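You operate a simulated robot arm through the tools that you are given. There is no shell and no other tool. Be economical: measure what you need, move in short steps, check, and stop when the job is done.

Carry out the task below with a simulated robot arm. There is one attempt and no reset: what you move stays moved.

TASK
Switch the scanner off, wipe the smear off the white plate, switch on and test it with the white block.
Fine: Use the teal pad; one scan only; put pad and block back.

It is judged by the outcome, as a careful person would: the job done as asked, and still so three seconds after it is handed in. It fails if anything else is knocked over, pushed out of place, dropped, spilled or broken.

THE ROBOT
A 7-joint arm with a two-finger parallel gripper, fixed in place. Base frame: the origin is at the foot of the arm, x ahead of it, y to its left, z up; the work surface is at about z = 80. Lengths are in cm, angles in degrees, forces in N, time in s.
With the tool pointing down near the work surface it reaches from about 24 to 68 cm from the base axis. Its first joint turns from -66.0 to 66.0 degrees. Payload 2.4 kg.
Tool frame: the origin (TCP) lies between the finger pads and is the grasp point; the fingertips stand 3 cm ahead of it; z points along the fingers, y is the line along which they close. The gripper opens to 9.4 cm. The fingers are 2.8 cm wide and 1 cm thick; the gripper's body (5 by 9.6 cm) begins 5.5 cm behind the TCP.
Orientation is that of the tool frame in the base frame, as [roll, pitch, yaw] about the fixed x, y, z axes, in that order (R = Rz(yaw) Ry(pitch) Rx(roll)). With the fingers straight down and closing along the base's y, the tool's x points along the base's -x, its y along +y and its z along -z.

THE INTERFACE
- The arm moves only by the tool move_arm. Its argument "commands" is a list of rows, each an object (a shift or turn left out is 0, a gripper value left out holds the last) with "claw": the opening, from 0 (shut) to 1 (fully open); "translation": the shift along the base's x, y, z in cm, a list of three; "delta_rot": the turn, a rotation vector about the base's x, y, z in degrees, a list of three. In form: [{"claw": claw, "translation": [tx, ty, tz], "delta_rot": [ax, ay, az]}, ...]. A call has 1 to 20 rows; each row shifts and turns the commanded pose from where the row before left it. A row lasts 0.2 s, in which the tool goes at most 5 cm and 8.6 degrees; a call with a longer step from one row to the next is refused whole, and so is a gripper value outside its range. A pose out of reach is approached as far as the arm can. The call stops where the force on the tool passes 40 N (or 10 N more than at its start, if that is more) or the arm is blocked; 0.2 s more then pass. The fingers move at their own pace (about 15.3 cm/s each) and stop on an object; they squeeze with about 34 N. The grip force told is the motor's: it shows also when the fingers shut on nothing. Time passes only in rows, and 0.2 s behind the last, so rows that do not move let the fingers close. It gives the time, the measured TCP pose, the force on the tool (base axes), the opening and the grip force at its end, in the units of the frame above (readings bear some noise), and new pictures: "pictures" is both (left out), scene, wrist or none.
- Cameras (640 x 400 px; columns grow to the right, rows downward): "scene" is fixed at [4.71, 48.7, 144.62]; the picture's right is [-0.58, -0.82, 0.00], its down [-0.41, 0.29, -0.87] and it looks along [0.71, -0.50, -0.50] (base axes); focal length 357 px, centre (320, 200). "wrist" rides on the gripper at [-3.7, 0, -5.8] in the tool frame; the picture's right is [0.00, -1.00, 0.00], its down [0.97, 0.00, -0.24] and it looks along [0.24, 0.00, 0.97] (tool axes); focal length 218 px, centre (320, 200).
- point_at(camera, pixels): for up to 12 pixels [column, row] of the newest picture of that camera ("zoom" is the newest enlarged one), the place [x, y, z] in the base frame of the surface seen there, good to about 0.2 cm, but the place of the scene camera against the robot may be out by one fixed shift of up to 1.2 cm in any direction. No time passes.
- close_up(camera, box): a new picture of the part [left, top, right, bottom] of that camera's present view, enlarged. No time passes.
- hand_in(): hands the job in; it is judged then, once.

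Work in short steps. Measure before you move; look again where a grasp or a placing could have gone wrong, and mend it. You have 80 turns and 120 pictures in all, those below and enlarged ones among them. Open the gripper and draw the arm clear of the work before you hand the job in, unless the task says otherwise; then end with one line.

The tools are called after "Emit:" as name(argument=value, ...) on one line, values as JSON. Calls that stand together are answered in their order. move_arm: Moves the arm, as the interface text tells. Its arguments: {"type":"object","properties":{"commands":{"type":"array"},"pictures":{"type":"string","enum":["both","scene","wrist","none"]}},"required":["commands"]} The other tools are called the same way: point_at (camera, pixels) gives the place of the surface under pixels of a picture; close_up (camera, box) takes an enlarged picture of a part of a camera's view; hand_in () hands the job in.

At the start:

```text
time_s: 0.0
ee_pos: [36.88, 19.59, 121.74]
tcp_rot: [-180.0, 0.0, 180.0]
contact_force: [-0.3, 0.5, 0.8]
width: 9.37
grasp_force: 0.1
```

scene: 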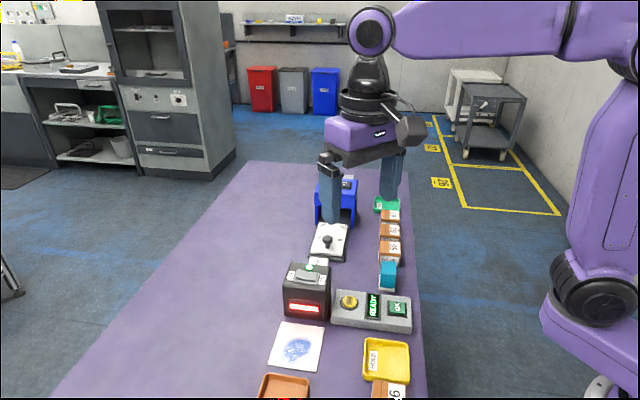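
wrist: 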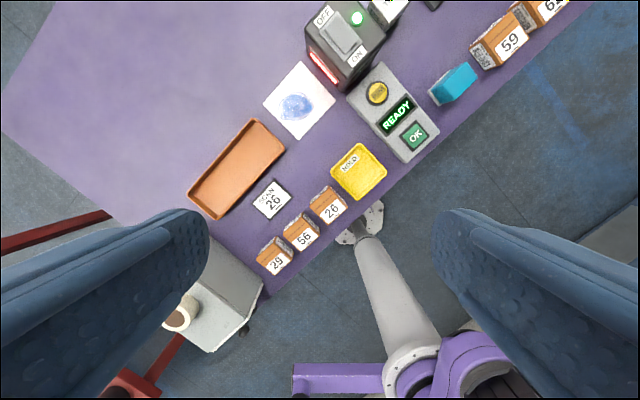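

The scene shows a scanner with a rocker switch, a smeared white plate, a console, a teal pad and several blocks. I'll enlarge both views.

Emit:
close_up(camera="scene", box=[240, 160, 440, 400])

Emit:
close_up(camera="wrist", box=[180, 0, 500, 280])

Emit:
point_at(camera="wrist", pixels=[[340, 38], [358, 17], [296, 105], [378, 92], [397, 115], [414, 136], [455, 82], [272, 198], [358, 170], [328, 203], [340, 25], [348, 52]])

```text
1.67 times, centred on (340, 280) of scene
```

zoom: 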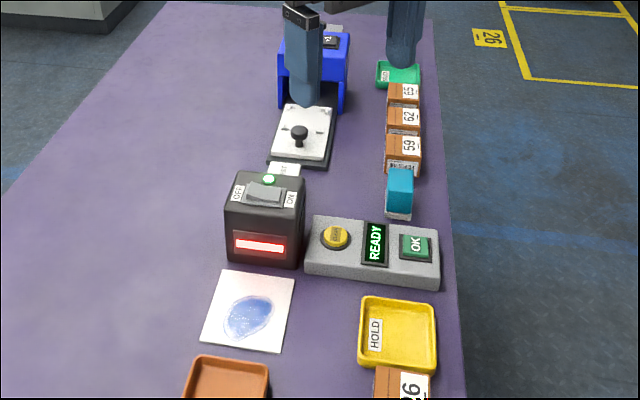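

```text
1.43 times, centred on (340, 140) of wrist
```

zoom: 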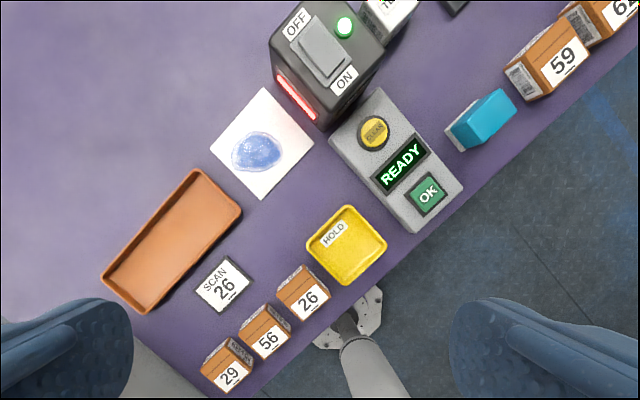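

```text
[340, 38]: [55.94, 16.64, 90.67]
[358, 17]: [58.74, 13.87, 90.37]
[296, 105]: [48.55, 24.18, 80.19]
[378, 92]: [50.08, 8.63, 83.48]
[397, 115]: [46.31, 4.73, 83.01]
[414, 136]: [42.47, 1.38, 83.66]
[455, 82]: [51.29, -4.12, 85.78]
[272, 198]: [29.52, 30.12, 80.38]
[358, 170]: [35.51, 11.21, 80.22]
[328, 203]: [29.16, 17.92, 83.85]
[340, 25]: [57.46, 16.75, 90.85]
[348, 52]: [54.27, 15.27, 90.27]
```

The white block sits behind the scanner and is partly hidden, so I'll move the arm forward for a better view.

Emit:
move_arm(commands=[{"claw": 1, "translation": [4, -2, 0]}, {"translation": [4, -2, 0]}, {"translation": [4, -2, 0]}, {"translation": [4, -2, 0]}, {"translation": [3, -2, 0]}])

Emit:
close_up(camera="wrist", box=[160, 0, 480, 200])

```text
time_s: 1.2
ee_pos: [56.01, 9.56, 121.88]
tcp_rot: [180.0, 0.0, -179.9]
contact_force: [-0.4, -0.4, 0.2]
width: 9.4
grasp_force: 0.1
```

scene: 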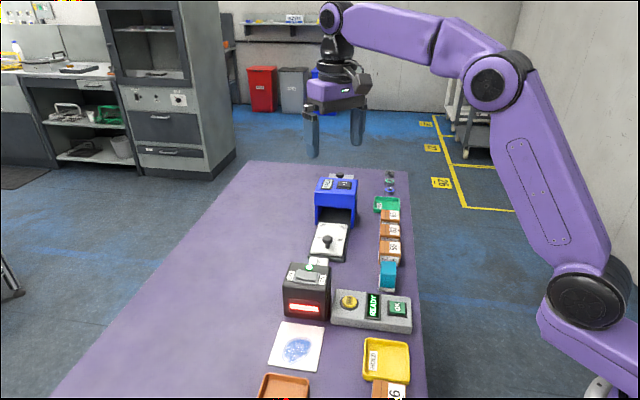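
wrist: 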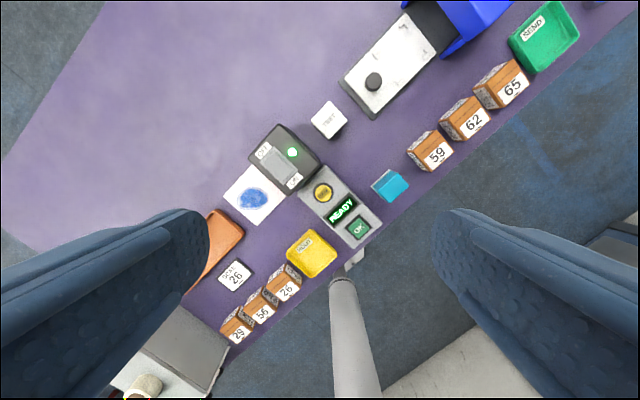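

```text
2.00 times, centred on (320, 100) of wrist
```

zoom: 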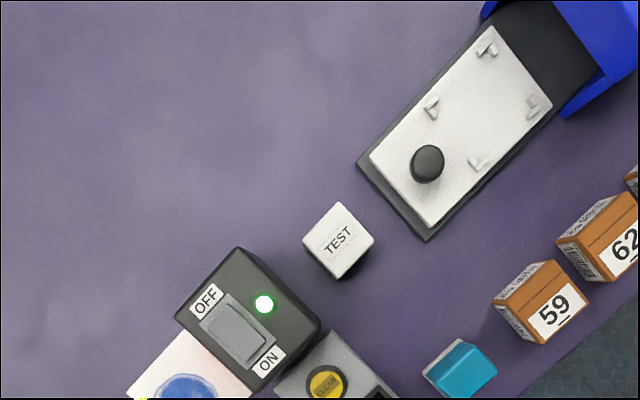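

Emit:
point_at(camera="zoom", pixels=[[338, 204], [374, 240], [342, 276], [304, 240], [215, 318], [265, 350], [226, 305], [250, 360], [460, 342], [496, 368], [426, 374], [264, 303]])

Emit:
point_at(camera="wrist", pixels=[[252, 168], [284, 190], [224, 194], [256, 223], [272, 127], [320, 157], [251, 155], [290, 193], [323, 192], [341, 209], [358, 228], [332, 120]])

Emit:
close_up(camera="wrist", box=[200, 110, 420, 250])

Emit:
close_up(camera="scene", box=[260, 240, 430, 370])

```text
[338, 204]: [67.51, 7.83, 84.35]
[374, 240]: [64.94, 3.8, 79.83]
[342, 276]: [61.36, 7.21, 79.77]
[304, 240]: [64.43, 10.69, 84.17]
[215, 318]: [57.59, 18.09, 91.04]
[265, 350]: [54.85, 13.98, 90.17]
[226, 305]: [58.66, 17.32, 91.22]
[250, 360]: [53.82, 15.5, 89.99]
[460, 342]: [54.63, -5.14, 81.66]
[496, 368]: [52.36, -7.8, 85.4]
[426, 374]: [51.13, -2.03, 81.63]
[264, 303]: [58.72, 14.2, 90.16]
```

```text
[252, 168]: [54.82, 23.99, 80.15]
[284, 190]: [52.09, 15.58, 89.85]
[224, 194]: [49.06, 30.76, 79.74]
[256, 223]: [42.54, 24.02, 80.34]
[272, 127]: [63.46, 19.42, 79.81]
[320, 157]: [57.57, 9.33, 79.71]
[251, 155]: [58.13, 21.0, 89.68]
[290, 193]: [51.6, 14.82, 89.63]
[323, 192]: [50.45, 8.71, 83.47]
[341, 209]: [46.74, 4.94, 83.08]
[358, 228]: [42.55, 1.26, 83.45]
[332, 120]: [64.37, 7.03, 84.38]
```

```text
2.86 times, centred on (310, 180) of wrist
```

zoom: 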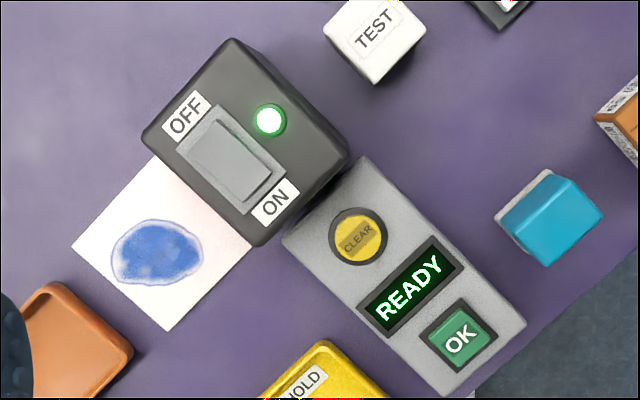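

```text
3.08 times, centred on (345, 305) of scene
```

zoom: 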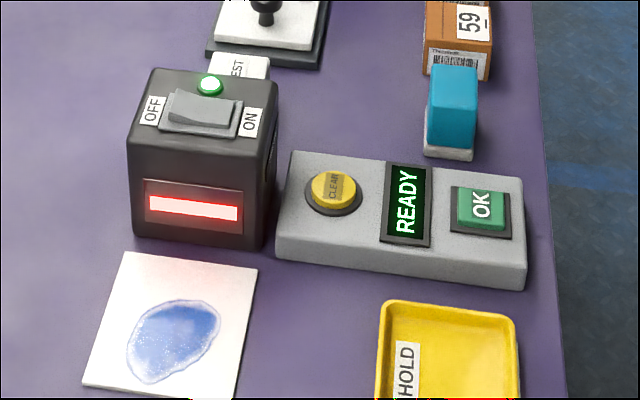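

Rocker high end is at OFF (about [57.6, 18, 91]) and the ON end is pressed down. I'll close the fingers, turn 45° to align with the scanner, and hover above it.

Emit:
move_arm(commands=[{"claw": 0, "translation": [0, 1, -2], "delta_rot": [0, 0, -7.5]}, {"translation": [0, 1, -2], "delta_rot": [0, 0, -7.5]}, {"translation": [0, 1, -2], "delta_rot": [0, 0, -7.5]}, {"translation": [0, 1.5, -2], "delta_rot": [0, 0, -7.5]}, {"translation": [0.5, 1.5, -3], "delta_rot": [0, 0, -7.5]}, {"translation": [0.5, 1.5, -3], "delta_rot": [0, 0, -7.5]}])

Emit:
close_up(camera="wrist", box=[160, 50, 480, 250])

```text
time_s: 2.6
ee_pos: [56.81, 17.02, 107.77]
tcp_rot: [-180.0, 0.0, 134.8]
contact_force: [-0.2, 0.7, -0.9]
width: 0.0
grasp_force: 33.4
```

scene: 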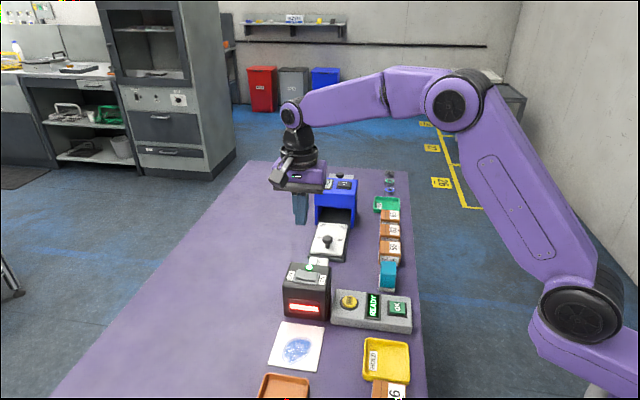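
wrist: 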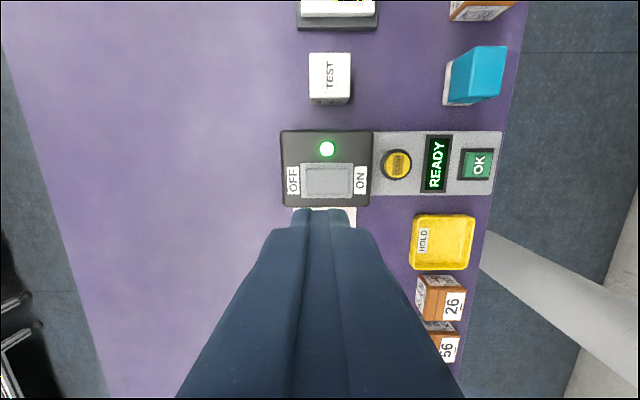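

```text
2.00 times, centred on (320, 150) of wrist
```

zoom: 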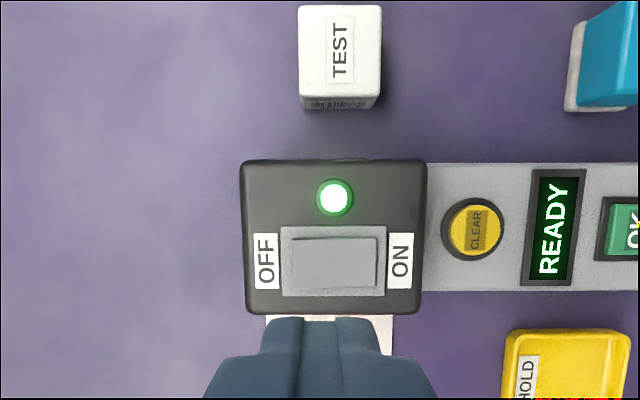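

Emit:
point_at(camera="zoom", pixels=[[292, 240], [292, 290], [375, 240], [375, 288], [300, 265], [365, 265], [298, 6], [380, 8], [300, 94], [379, 94], [340, 102], [245, 310]])

Emit:
point_at(camera="wrist", pixels=[[476, 47], [507, 46], [468, 97], [500, 95], [447, 62], [444, 104], [370, 205], [374, 133]])

```text
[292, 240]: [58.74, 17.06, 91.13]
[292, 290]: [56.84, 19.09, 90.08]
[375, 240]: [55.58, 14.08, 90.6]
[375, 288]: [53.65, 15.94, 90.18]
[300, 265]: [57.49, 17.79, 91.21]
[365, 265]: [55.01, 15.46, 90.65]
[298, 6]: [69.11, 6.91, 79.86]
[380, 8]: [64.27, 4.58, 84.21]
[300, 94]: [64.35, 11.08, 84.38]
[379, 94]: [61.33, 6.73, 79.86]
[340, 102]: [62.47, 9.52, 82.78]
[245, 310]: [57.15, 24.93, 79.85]
```

```text
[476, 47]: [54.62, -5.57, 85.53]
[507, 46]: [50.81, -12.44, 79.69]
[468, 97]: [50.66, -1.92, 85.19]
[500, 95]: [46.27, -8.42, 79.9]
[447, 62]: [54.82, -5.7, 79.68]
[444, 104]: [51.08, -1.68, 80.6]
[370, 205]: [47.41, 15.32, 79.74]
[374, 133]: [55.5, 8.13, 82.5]
```

Rocker centre is about (56.2, 16.6) and its high OFF end is about (57.5, 17.9, 91.2). I'll descend over the OFF end.

Emit:
move_arm(commands=[{"claw": 0, "translation": [0.55, 0.75, -4]}, {"translation": [0, 0, -4]}, {"translation": [0, 0, -4]}, {"translation": [0, 0, -0.8]}], pictures="wrist")

Emit:
close_up(camera="wrist", box=[220, 100, 420, 300])

Emit:
close_up(camera="scene", box=[260, 200, 430, 330])

```text
time_s: 3.6
ee_pos: [57.45, 17.95, 95.12]
tcp_rot: [-180.0, 0.0, 134.9]
contact_force: [0.5, 0.5, 0.6]
width: 0.0
grasp_force: 33.3
```

wrist: 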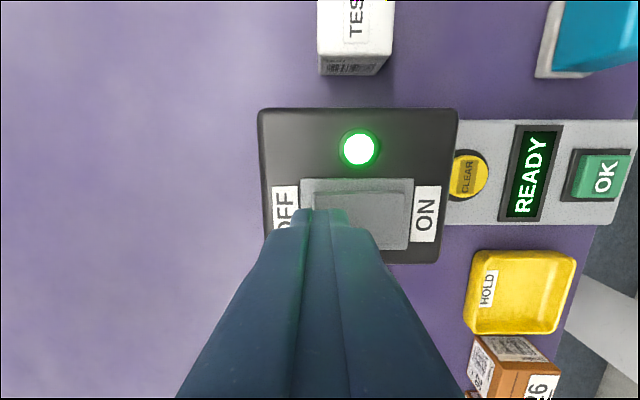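

```text
2.00 times, centred on (320, 200) of wrist
```

zoom: 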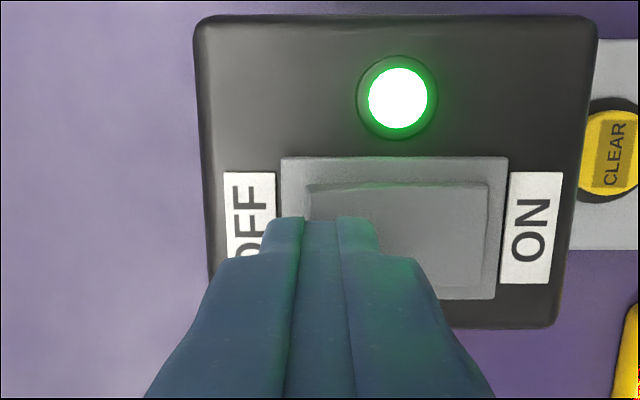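

```text
3.08 times, centred on (345, 265) of scene
```

zoom: 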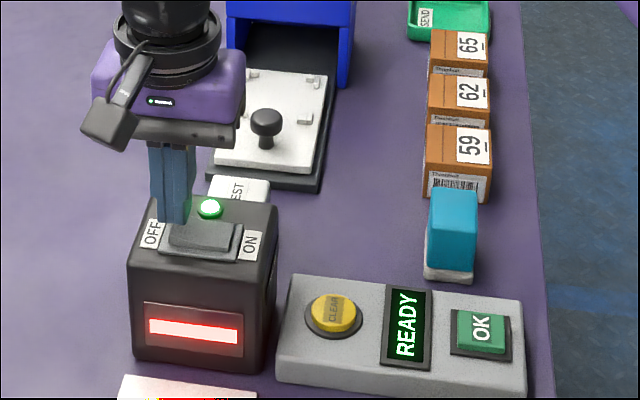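

Emit:
move_arm(commands=[{"claw": 0, "translation": [-0.35, -0.4, 0]}, {"translation": [0, 0, -0.5]}, {"translation": [0, 0, -0.4]}, {"translation": [0, 0, -0.3]}, {"translation": [0, 0, -0.3]}], pictures="wrist")

```text
time_s: 4.8
ee_pos: [57.12, 17.46, 94.03]
tcp_rot: [179.8, 0.2, 135.0]
contact_force: [-6.2, -1.6, 9.6]
width: 0.0
grasp_force: 33.5
stopped in row 5: the force on the tool passed its limit (the readings are from after the stop); the commanded pose is now the measured one
```

wrist: 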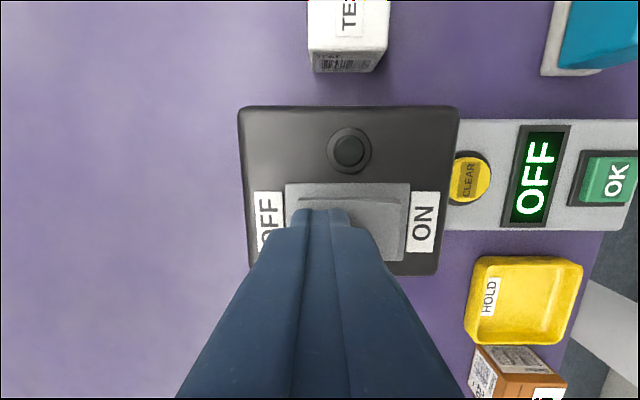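

The display reads OFF and the lamp is dark. I'll lift away and look down over the teal pad.

Emit:
move_arm(commands=[{"claw": 0, "translation": [0, 0, 4]}, {"translation": [0, 0, 4]}, {"claw": 1, "translation": [-1, -4, 2]}, {"translation": [-1, -4.5, 0]}, {"translation": [-1, -4.5, 0]}, {"translation": [-1.5, -4.5, 0]}, {"translation": [-1.5, -4, 0]}])

Emit:
close_up(camera="scene", box=[260, 200, 430, 330])

```text
time_s: 6.4
ee_pos: [51.27, -4.06, 104.06]
tcp_rot: [179.7, 0.0, 135.1]
contact_force: [0.1, -0.6, -0.4]
width: 9.39
grasp_force: 0.0
```

scene: 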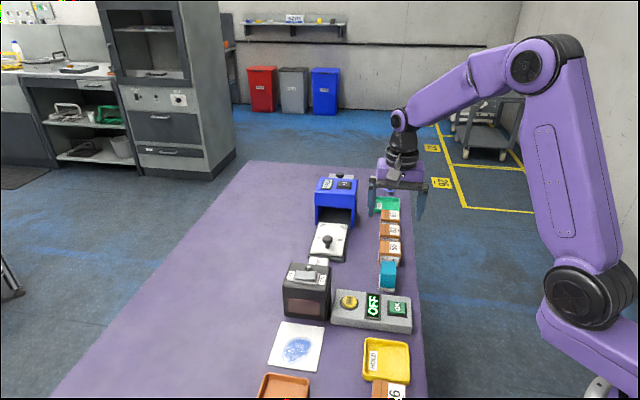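
wrist: 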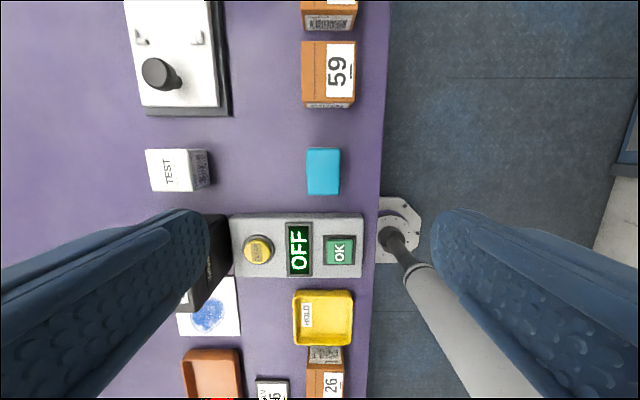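

```text
3.08 times, centred on (345, 265) of scene
```

zoom: 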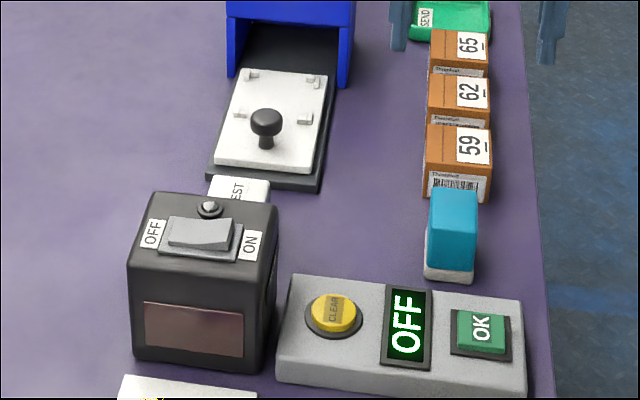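

Emit:
close_up(camera="wrist", box=[140, 130, 380, 280])

Emit:
point_at(camera="wrist", pixels=[[309, 150], [337, 150], [310, 183], [338, 183], [323, 168], [310, 192], [337, 192], [360, 215], [360, 275], [148, 150], [183, 150], [206, 183]])

```text
2.67 times, centred on (260, 205) of wrist
```

zoom: 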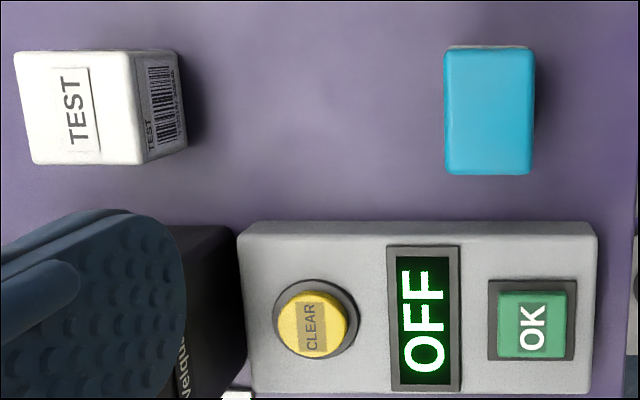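

```text
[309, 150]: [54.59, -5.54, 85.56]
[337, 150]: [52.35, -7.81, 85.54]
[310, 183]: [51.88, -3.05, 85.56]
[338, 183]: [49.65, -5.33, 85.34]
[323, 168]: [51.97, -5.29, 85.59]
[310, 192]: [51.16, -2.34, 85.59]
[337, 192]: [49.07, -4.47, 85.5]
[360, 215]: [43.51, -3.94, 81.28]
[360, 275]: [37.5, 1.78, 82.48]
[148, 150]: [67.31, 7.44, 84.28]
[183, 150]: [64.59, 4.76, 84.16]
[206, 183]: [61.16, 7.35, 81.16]
```

Pad top centre is about (51.75, -5.05, 85.5), 3.4 wide along the closing line and aligned at 45°. I'll descend with the claw part-open.

Emit:
move_arm(commands=[{"claw": 0.7, "translation": [0.48, -0.99, -4]}, {"translation": [0, 0, -5]}, {"translation": [0, 0, -4]}, {"translation": [0, 0, -3]}, {"translation": [0, 0, -2]}, {"translation": [0, 0, -1.7]}, {}])

Emit:
close_up(camera="scene", box=[320, 190, 450, 330])

```text
time_s: 8.0
ee_pos: [51.63, -4.98, 84.04]
tcp_rot: [179.7, 0.1, 135.0]
contact_force: [1.2, 0.5, -0.4]
width: 6.57
grasp_force: 0.2
```

scene: 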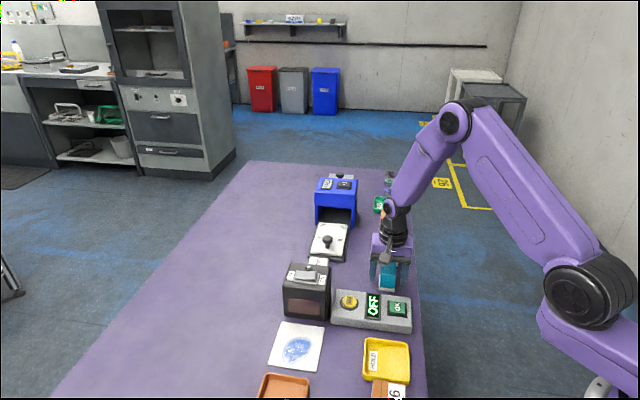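
wrist: 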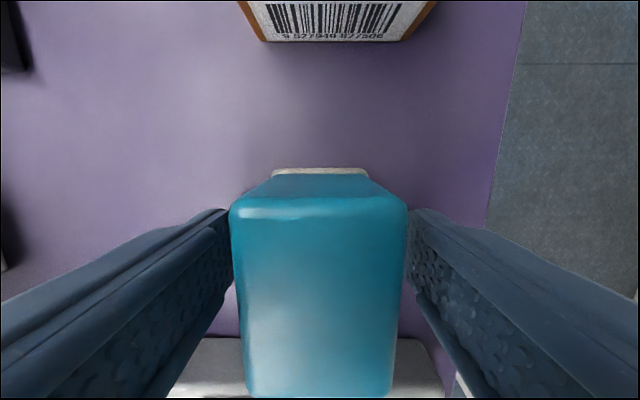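

```text
2.86 times, centred on (385, 260) of scene
```

zoom: 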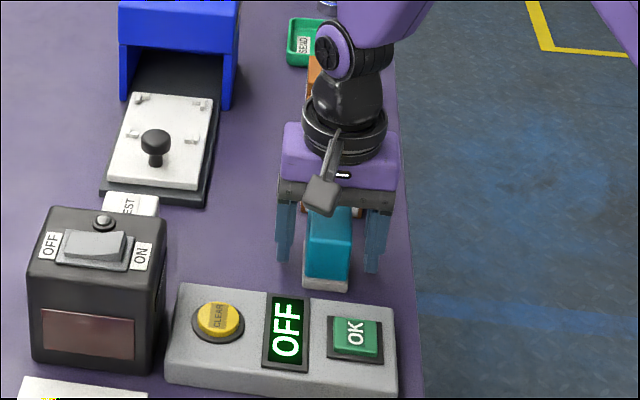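

Pad is centred between the fingers, so I'll close and lift.

Emit:
move_arm(commands=[{"claw": 0.2}, {"claw": 0.2}, {"claw": 0.2}], pictures="none")

Emit:
move_arm(commands=[{"translation": [0, 0, 1]}, {"translation": [0, 0, 3]}, {"translation": [0, 0, 4]}, {"translation": [0, 0, 4]}, {"translation": [0, 0, 3]}])

```text
time_s: 8.8
ee_pos: [51.56, -4.97, 84.0]
tcp_rot: [179.8, 0.2, 135.0]
contact_force: [-0.1, 0.8, -0.1]
width: 4.17
grasp_force: 34.4
```

```text
time_s: 10.0
ee_pos: [51.79, -4.71, 99.0]
tcp_rot: [179.8, 0.1, 134.9]
contact_force: [0.5, -0.4, -1.2]
width: 4.16
grasp_force: 34.0
```

scene: 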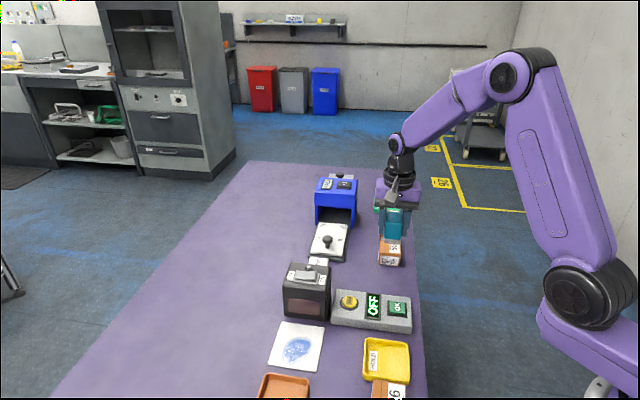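
wrist: 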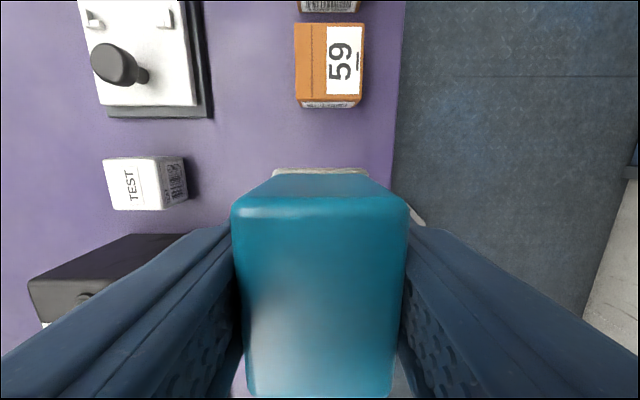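

Pad is held (width 4.17). I'll carry it high past the scanner to just beyond the plate so the wrist camera can see the smear.

Emit:
move_arm(commands=[{"translation": [-1, 4.1, 1]}, {"translation": [-1, 4.1, 0]}, {"translation": [-1, 4.1, 0]}, {"translation": [-1, 4.1, 0]}, {"translation": [-1, 4.1, 0]}, {"translation": [-1, 4.1, 0]}, {"translation": [-1, 4.2, 0]}, {"translation": [-1, 4.2, 0]}, {}])

Emit:
close_up(camera="wrist", box=[220, 50, 420, 210])

```text
time_s: 12.0
ee_pos: [43.49, 27.71, 100.11]
tcp_rot: [179.8, 0.1, 135.0]
contact_force: [0.2, -0.4, -1.0]
width: 4.18
grasp_force: 34.1
```

scene: 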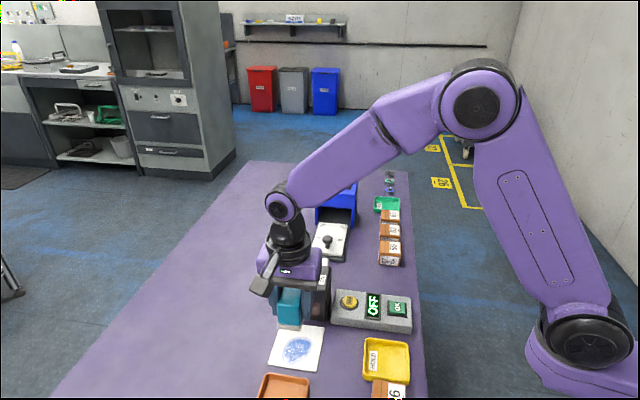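
wrist: 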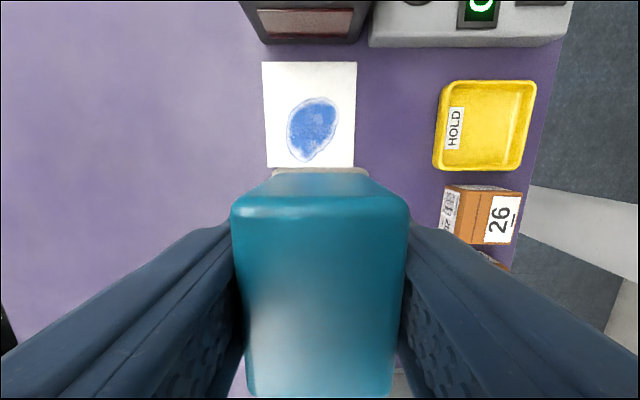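

```text
2.50 times, centred on (320, 130) of wrist
```

zoom: 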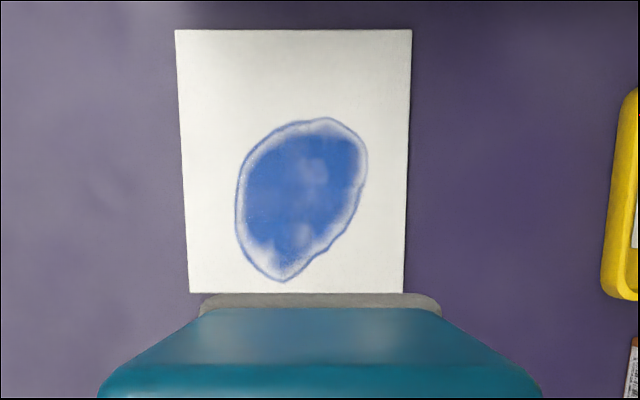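

Emit:
point_at(camera="zoom", pixels=[[185, 35], [405, 35], [193, 288], [400, 288], [318, 120], [285, 278], [238, 205], [365, 160], [302, 198]])

```text
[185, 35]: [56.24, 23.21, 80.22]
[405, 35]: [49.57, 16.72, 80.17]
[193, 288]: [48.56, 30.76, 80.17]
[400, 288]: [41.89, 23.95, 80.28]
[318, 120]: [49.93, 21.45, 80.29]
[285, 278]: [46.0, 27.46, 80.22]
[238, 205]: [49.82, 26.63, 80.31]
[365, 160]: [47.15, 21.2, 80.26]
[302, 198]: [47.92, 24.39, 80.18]
```

Smear spans a (along [0.7, 0.7]) 48.3..54.1 and n (along [-0.7, 0.7]) -20.1..-13.1. I'll position over its middle and lower until light contact.

Emit:
move_arm(commands=[{"translation": [2.2, -1.6, -1]}, {"translation": [2.18, -1.57, -3]}, {"translation": [0, 0, -4]}, {"translation": [0, 0, -4]}, {"translation": [0, 0, -2]}, {"translation": [0, 0, -0.8]}, {}], pictures="scene")

Emit:
move_arm(commands=[{"translation": [0, 0, -0.3]}, {"translation": [0, 0, -0.3]}, {}], pictures="none")

```text
time_s: 13.6
ee_pos: [47.79, 24.78, 85.46]
tcp_rot: [179.8, 0.1, 134.9]
contact_force: [0.4, 0.4, -1.2]
width: 4.16
grasp_force: 33.4
```

scene: 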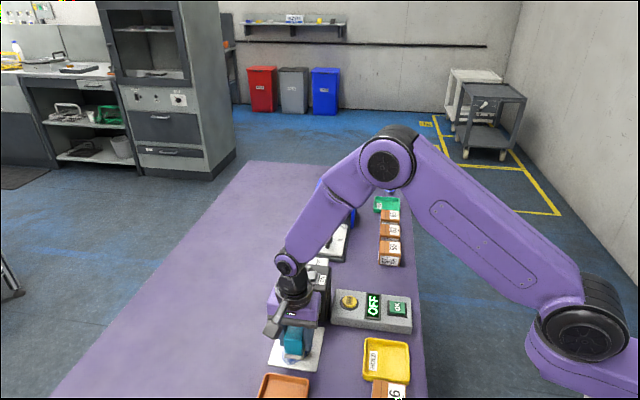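

```text
time_s: 14.4
ee_pos: [47.98, 24.92, 84.98]
tcp_rot: [179.8, 0.1, 135.1]
contact_force: [0.5, -0.3, -1.5]
width: 4.15
grasp_force: 33.8
```

Emit:
move_arm(commands=[{"translation": [0, 0, -0.2]}, {"translation": [0, 0, -0.2]}, {"translation": [0, 0, -0.1]}, {}], pictures="none")

```text
time_s: 15.4
ee_pos: [48.01, 24.74, 84.46]
tcp_rot: [179.8, 0.0, 135.0]
contact_force: [0.3, -0.6, -0.7]
width: 4.16
grasp_force: 34.0
```

Emit:
move_arm(commands=[{"translation": [0, 0, -0.1]}, {"translation": [0, 0, -0.1]}, {}], pictures="none")

```text
time_s: 16.2
ee_pos: [48.02, 24.81, 84.23]
tcp_rot: [179.7, 0.1, 135.0]
contact_force: [-3.5, -5.3, 25.9]
width: 4.18
grasp_force: 33.8
```

Contact at 84.23 with 26 N. I'll ease off slightly and make wiping strokes over three lanes.

Emit:
move_arm(commands=[{"translation": [0, 0, 0.06]}, {"translation": [-0.64, 0.64, 0]}, {"translation": [-0.64, 0.64, 0]}, {"translation": [0.99, -0.99, 0]}, {"translation": [0.99, -0.99, 0]}, {"translation": [0.99, -0.99, 0]}, {"translation": [-1.2, -1.2, 0]}, {"translation": [-0.99, 0.99, 0]}, {"translation": [-0.99, 0.99, 0]}, {"translation": [-0.99, 0.99, 0]}, {"translation": [1.1, 1.1, 0]}, {"translation": [1.1, 1.1, 0]}, {"translation": [0.99, -0.99, 0]}, {"translation": [0.99, -0.99, 0]}, {"translation": [0.99, -0.99, 0]}, {"translation": [-0.99, 0.99, 0]}, {"translation": [-0.99, 0.99, 0]}], pictures="scene")

```text
time_s: 19.8
ee_pos: [48.81, 26.06, 83.98]
tcp_rot: [179.5, 0.2, 134.9]
contact_force: [6.6, -4.6, 23.5]
width: 4.18
grasp_force: 34.1
```

scene: 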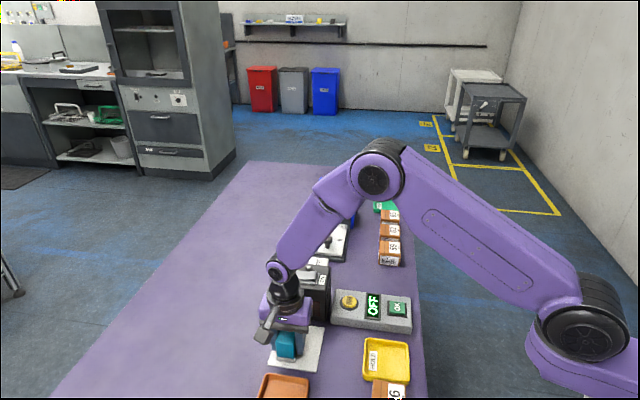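

Emit:
move_arm(commands=[{"translation": [0, 0, 2]}, {"translation": [0, 0, 4]}, {"translation": [-1.5, 0.5, 5]}, {"translation": [-2, 1, 4]}, {"translation": [-2, 1, 1]}, {}], pictures="wrist")

Emit:
close_up(camera="wrist", box=[220, 50, 420, 210])

```text
refused: row 3 steps farther than a row can; nothing moved
```

```text
2.50 times, centred on (320, 130) of wrist
```

zoom: 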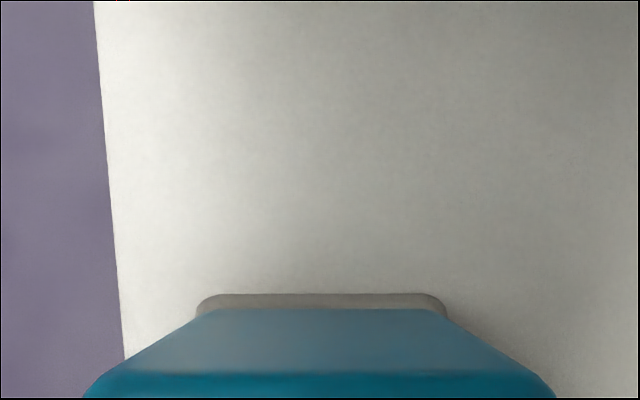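

Emit:
move_arm(commands=[{"translation": [0, 0, 2]}, {"translation": [0, 0, 4]}, {"translation": [-1.5, 0.5, 4]}, {"translation": [-2, 1, 4]}, {"translation": [-2, 1, 2]}, {}], pictures="wrist")

Emit:
close_up(camera="wrist", box=[220, 50, 420, 210])

Emit:
close_up(camera="scene", box=[230, 290, 360, 400])

```text
time_s: 21.2
ee_pos: [43.35, 28.51, 100.77]
tcp_rot: [179.8, 0.2, 135.0]
contact_force: [0.6, -0.4, -0.5]
width: 4.16
grasp_force: 34.6
```

wrist: 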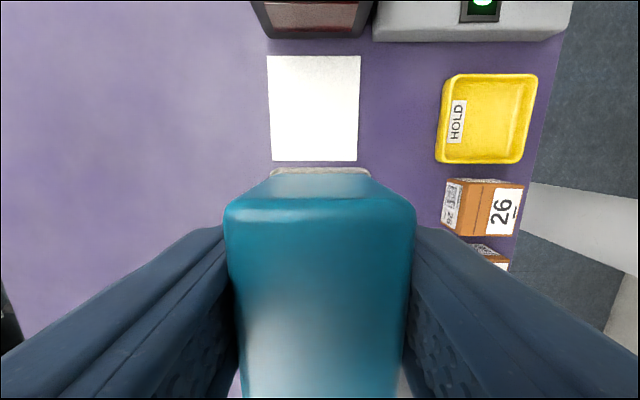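

```text
2.50 times, centred on (320, 130) of wrist
```

zoom: 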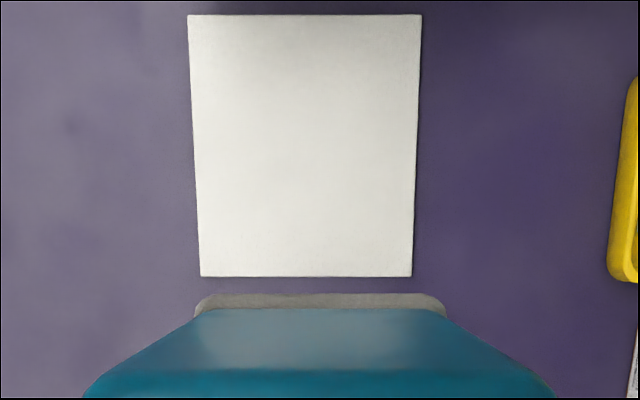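

```text
3.64 times, centred on (295, 345) of scene
```

zoom: 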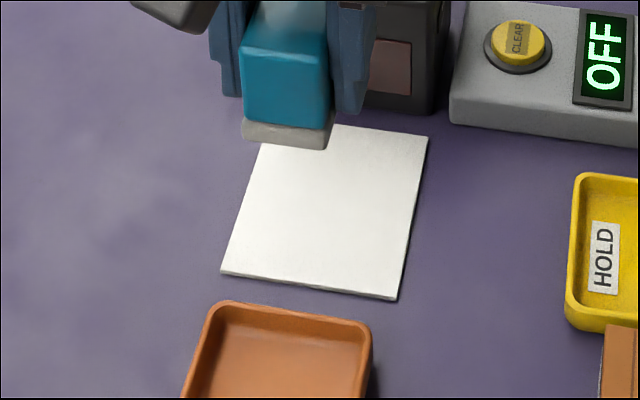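

Plate is clean and unmoved. I'll take the pad back above its original spot (51.6, -4.97).

Emit:
move_arm(commands=[{"translation": [1.03, -4.18, 0]}, {"translation": [1.03, -4.18, 0]}, {"translation": [1.03, -4.18, 0]}, {"translation": [1.03, -4.18, 0]}, {"translation": [1.03, -4.18, 0]}, {"translation": [1.03, -4.18, 0]}, {"translation": [1.03, -4.2, 0]}, {"translation": [1.03, -4.2, 0]}, {"translation": [0, 0, -4]}, {"translation": [0, 0, -4]}, {}], pictures="wrist")

```text
time_s: 23.6
ee_pos: [51.52, -4.9, 92.19]
tcp_rot: [179.8, 0.1, 135.0]
contact_force: [1.1, 0.0, 0.2]
width: 4.14
grasp_force: 33.6
```

wrist: 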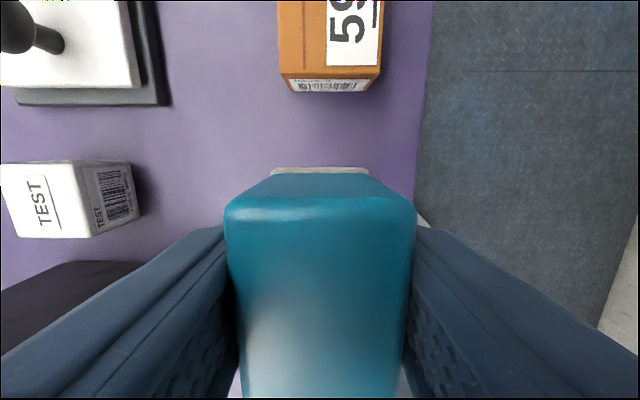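

Emit:
move_arm(commands=[{"translation": [0.06, -0.05, -3]}, {"translation": [0, 0, -3]}, {"translation": [0, 0, -1.6]}, {"translation": [0, 0, -0.3]}, {"translation": [0, 0, -0.2]}, {}], pictures="none")

```text
time_s: 25.0
ee_pos: [51.62, -5.0, 84.26]
tcp_rot: [179.9, 0.1, 135.1]
contact_force: [-0.4, 0.4, -1.2]
width: 4.16
grasp_force: 34.1
```

Emit:
move_arm(commands=[{"translation": [0, 0, -0.2]}, {"translation": [0, 0, -0.15]}, {"translation": [0, 0, -0.1]}, {"translation": [0, 0, -0.1]}, {}], pictures="none")

```text
time_s: 26.2
ee_pos: [51.6, -4.97, 83.68]
tcp_rot: [179.8, 0.1, 135.0]
contact_force: [-7.1, -2.1, 24.9]
width: 4.16
grasp_force: 34.1
```

Contact felt at 83.68. I'll ease off a touch, release with a limited opening, and rise.

Emit:
move_arm(commands=[{"translation": [0, 0, 0.08]}, {"claw": 0.6}, {"claw": 0.7}, {"claw": 0.7}, {"translation": [0, 0, 3]}, {"translation": [0, 0, 4]}, {"translation": [0, 0, 4]}, {"translation": [0, 0, 4]}, {"translation": [0, 0, 4]}, {}])

Emit:
point_at(camera="wrist", pixels=[[309, 150], [337, 150], [310, 192], [337, 192]])

```text
time_s: 28.4
ee_pos: [51.46, -4.88, 102.52]
tcp_rot: [179.8, 0.1, 135.0]
contact_force: [-0.7, 0.5, -0.4]
width: 6.58
grasp_force: 0.0
```

scene: 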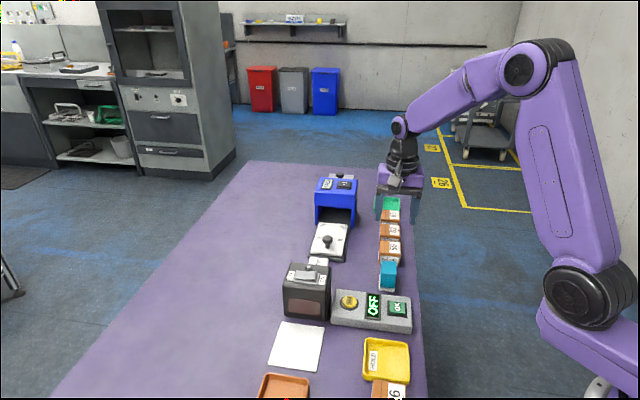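
wrist: 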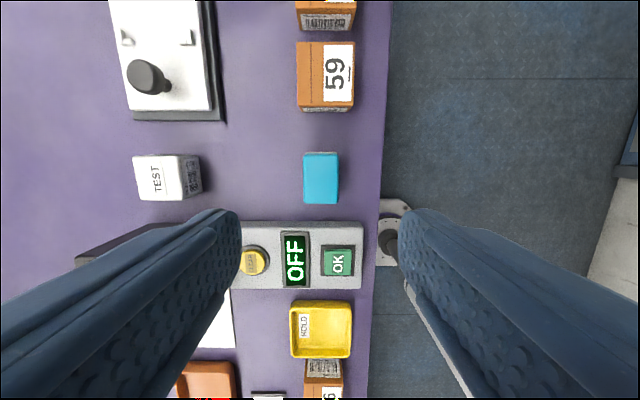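

```text
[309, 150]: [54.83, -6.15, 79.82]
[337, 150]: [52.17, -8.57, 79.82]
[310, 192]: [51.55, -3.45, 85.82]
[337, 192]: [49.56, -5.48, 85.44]
```

Pad is back in place. Next I'll close the fingers and go over the ON end at about (55.2, 15.55).

Emit:
move_arm(commands=[{"claw": 0, "translation": [0.75, 4.08, 0]}, {"translation": [0.75, 4.08, 0]}, {"translation": [0.75, 4.08, 0]}, {"translation": [0.75, 4.08, 0]}, {"translation": [0.74, 4.08, 0]}, {"translation": [0, 0, -4]}, {"translation": [0, 0, -3]}, {}], pictures="wrist")

```text
time_s: 30.2
ee_pos: [55.49, 15.58, 95.77]
tcp_rot: [179.7, 0.1, 135.0]
contact_force: [0.2, 0.3, -0.7]
width: 0.0
grasp_force: 33.0
```

wrist: 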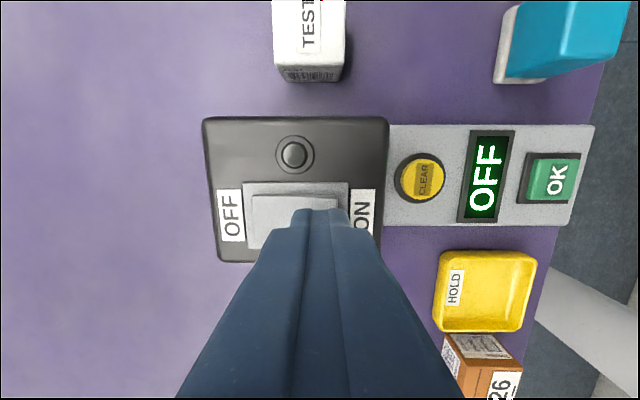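

Emit:
move_arm(commands=[{"claw": 0, "translation": [0, 0.1, -0.8]}, {"translation": [0, 0, -0.4]}, {"translation": [0, 0, -0.3]}, {"translation": [0, 0, -0.3]}, {"translation": [0, 0, -0.2]}], pictures="wrist")

```text
time_s: 31.4
ee_pos: [55.33, 15.39, 93.96]
tcp_rot: [179.7, 0.1, 135.0]
contact_force: [-7.2, -2.0, 10.8]
width: 0.0
grasp_force: 32.9
stopped in row 5: the force on the tool passed its limit (the readings are from after the stop); the commanded pose is now the measured one
```

wrist: 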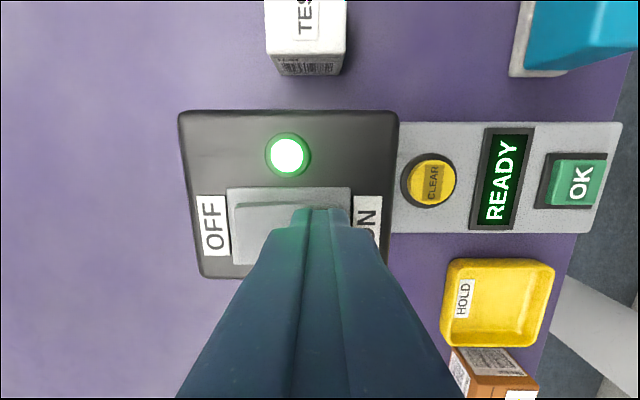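

Display reads READY and the lamp is lit. I'll rise and look at the white block, including its far side.

Emit:
move_arm(commands=[{"translation": [0, 0, 3]}, {"translation": [0, 0, 4]}, {"claw": 1, "translation": [2.5, -2.5, 1]}, {"translation": [2.5, -2.5, 0]}, {"translation": [2.5, -2.5, 0]}, {"translation": [2.5, -2.5, 0]}, {"translation": [1, -1, 0]}, {}], pictures="both")

Emit:
close_up(camera="wrist", box=[240, 130, 400, 280])

```text
time_s: 33.2
ee_pos: [66.37, 4.59, 102.07]
tcp_rot: [179.6, 0.2, 134.9]
contact_force: [0.7, 0.2, 0.9]
width: 9.41
grasp_force: 0.1
```

scene: 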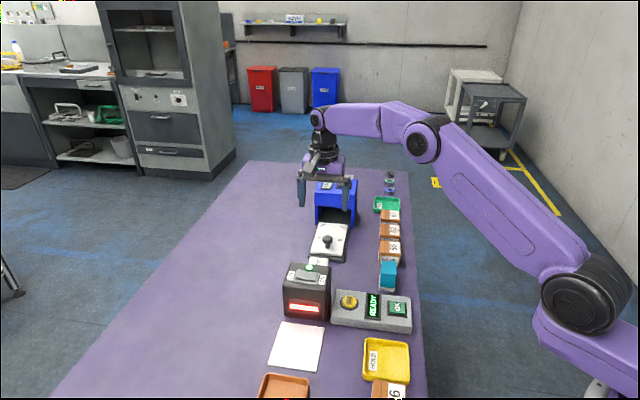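
wrist: 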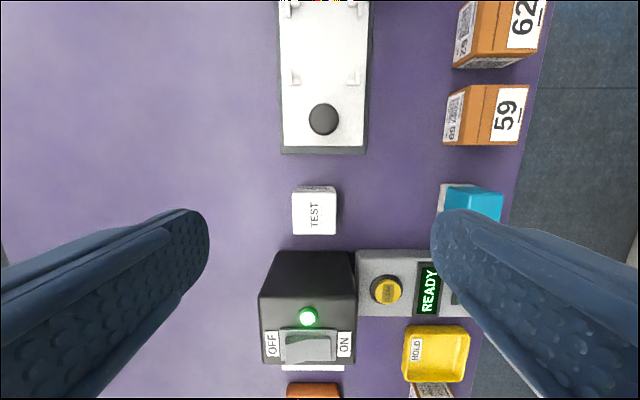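

```text
2.67 times, centred on (320, 205) of wrist
```

zoom: 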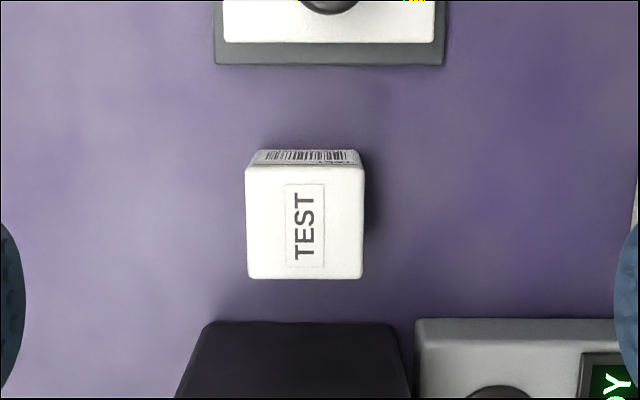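

Barcode is also on the far side, so no turning is needed. I'll measure the block precisely and the knob height.

Emit:
point_at(camera="zoom", pixels=[[250, 172], [360, 172], [251, 274], [358, 274], [305, 225], [208, 325], [395, 328], [325, 2]])

Emit:
point_at(camera="wrist", pixels=[[323, 118], [323, 108]])

```text
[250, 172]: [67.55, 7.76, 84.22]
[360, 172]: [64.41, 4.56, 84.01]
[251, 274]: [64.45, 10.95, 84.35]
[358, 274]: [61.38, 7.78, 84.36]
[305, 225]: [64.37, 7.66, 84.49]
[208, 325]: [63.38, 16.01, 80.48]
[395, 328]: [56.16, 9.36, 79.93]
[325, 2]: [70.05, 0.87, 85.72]
```

```text
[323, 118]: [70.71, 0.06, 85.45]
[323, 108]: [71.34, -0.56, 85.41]
```

Block centre is (64.45, 7.76), 4.5 cm square, aligned; knob top at 85.4 is clear. Descending to the grasp.

Emit:
move_arm(commands=[{"claw": 0.85, "translation": [-1.92, 3.17, 0]}, {"translation": [0, 0, -4]}, {"translation": [0, 0, -4]}, {"translation": [0, 0, -4]}, {"translation": [0, 0, -3]}, {}], pictures="wrist")

```text
time_s: 34.6
ee_pos: [64.67, 7.78, 87.2]
tcp_rot: [179.6, 0.2, 135.0]
contact_force: [-0.3, 0.6, -0.6]
width: 7.99
grasp_force: 0.0
```

wrist: 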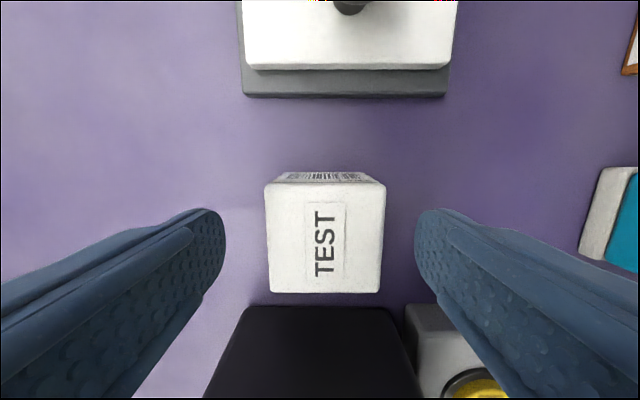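

Emit:
move_arm(commands=[{"translation": [-0.2, -0.05, -2]}, {"translation": [0, 0, -1.6]}, {}, {"claw": 0.3}, {"claw": 0.3}, {"claw": 0.3}], pictures="wrist")

```text
time_s: 36.0
ee_pos: [64.31, 7.68, 83.35]
tcp_rot: [179.8, 0.2, 135.0]
contact_force: [-1.0, -0.8, 0.5]
width: 5.41
grasp_force: 34.4
```

wrist: 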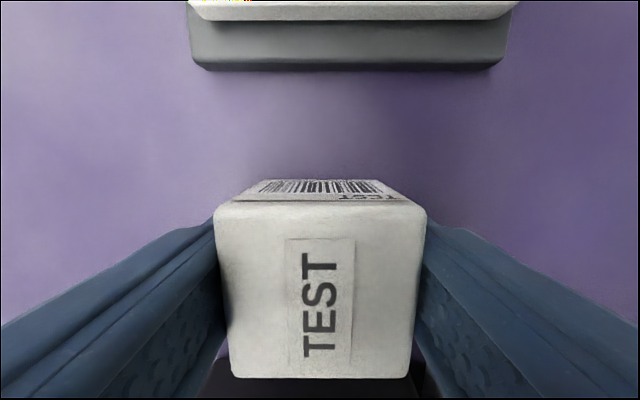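

Block gripped. I'll lift straight up, carry it above the scanner, and stop over the plate above the beam.

Emit:
move_arm(commands=[{"translation": [0, 0, 1]}, {"translation": [0, 0, 3]}, {"translation": [0, 0, 4]}, {"translation": [0, 0, 5]}, {"translation": [0, 0, 5]}, {"translation": [0, 0, 2]}, {"translation": [-2.58, 2.65, 0]}, {"translation": [-2.58, 2.65, 0]}, {"translation": [-2.58, 2.65, 0]}, {"translation": [-2.58, 2.65, 0]}, {"translation": [-2.58, 2.65, 0]}, {"translation": [-2.58, 2.65, 0]}, {}])

Emit:
close_up(camera="scene", box=[240, 230, 430, 380])

```text
time_s: 38.8
ee_pos: [48.88, 23.54, 103.13]
tcp_rot: [179.7, 0.2, 134.9]
contact_force: [0.5, 0.5, -1.9]
width: 5.38
grasp_force: 33.6
```

scene: 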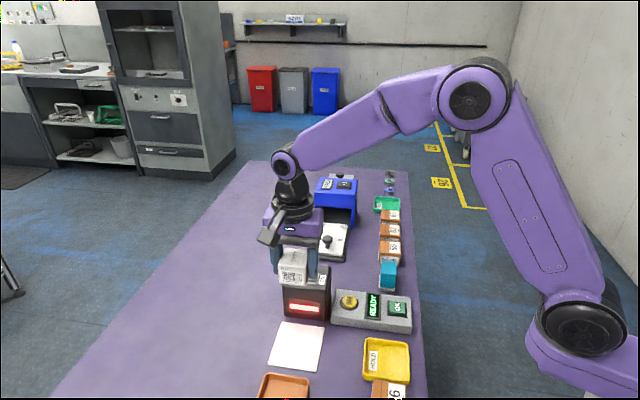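
wrist: 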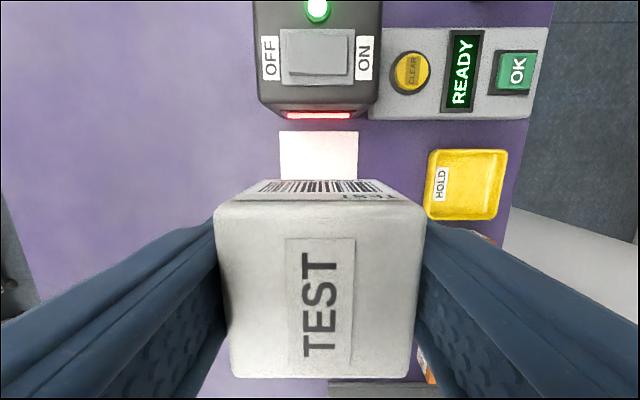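

```text
2.67 times, centred on (335, 305) of scene
```

zoom: 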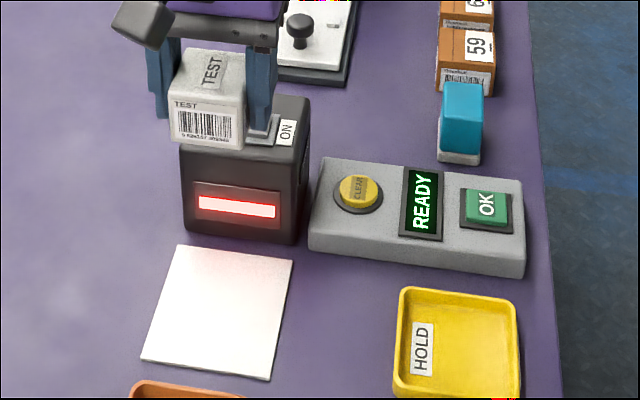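

Still READY. I'll lower straight down over the plate, stopping just above it, and check the display.

Emit:
move_arm(commands=[{"translation": [0, 0, -4]}, {"translation": [0, 0, -4]}, {"translation": [0, 0, -4]}, {"translation": [0, 0, -4]}, {"translation": [0, 0, -2]}, {"translation": [0, 0, -0.9]}, {}])

Emit:
close_up(camera="scene", box=[240, 230, 430, 380])

```text
time_s: 40.4
ee_pos: [48.76, 23.55, 84.24]
tcp_rot: [179.7, 0.3, 134.9]
contact_force: [-0.1, 1.1, -1.3]
width: 5.35
grasp_force: 34.1
```

scene: 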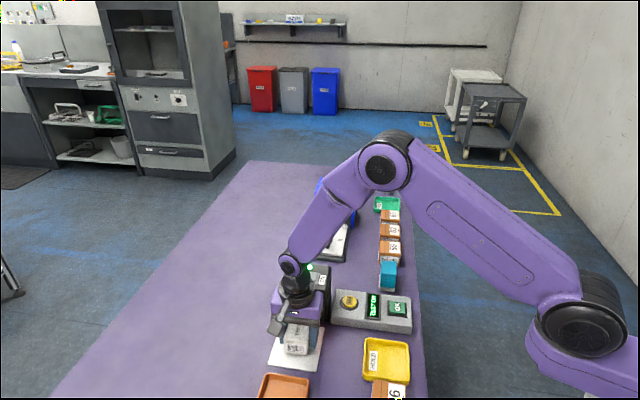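
wrist: 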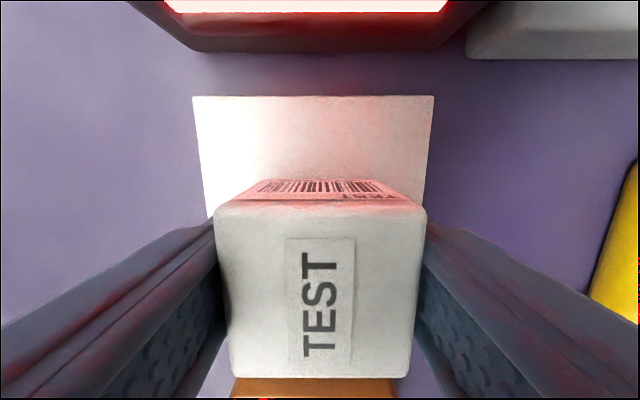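

```text
2.67 times, centred on (335, 305) of scene
```

zoom: 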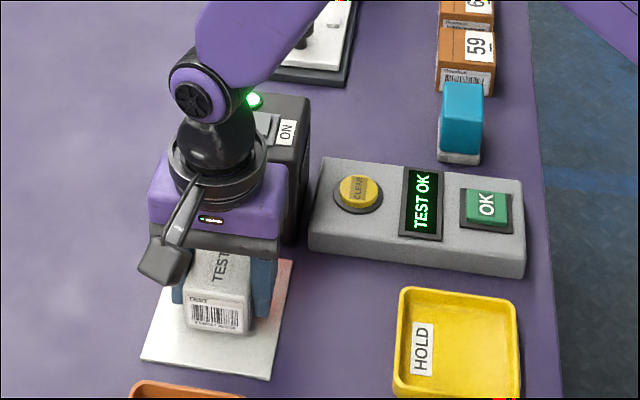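

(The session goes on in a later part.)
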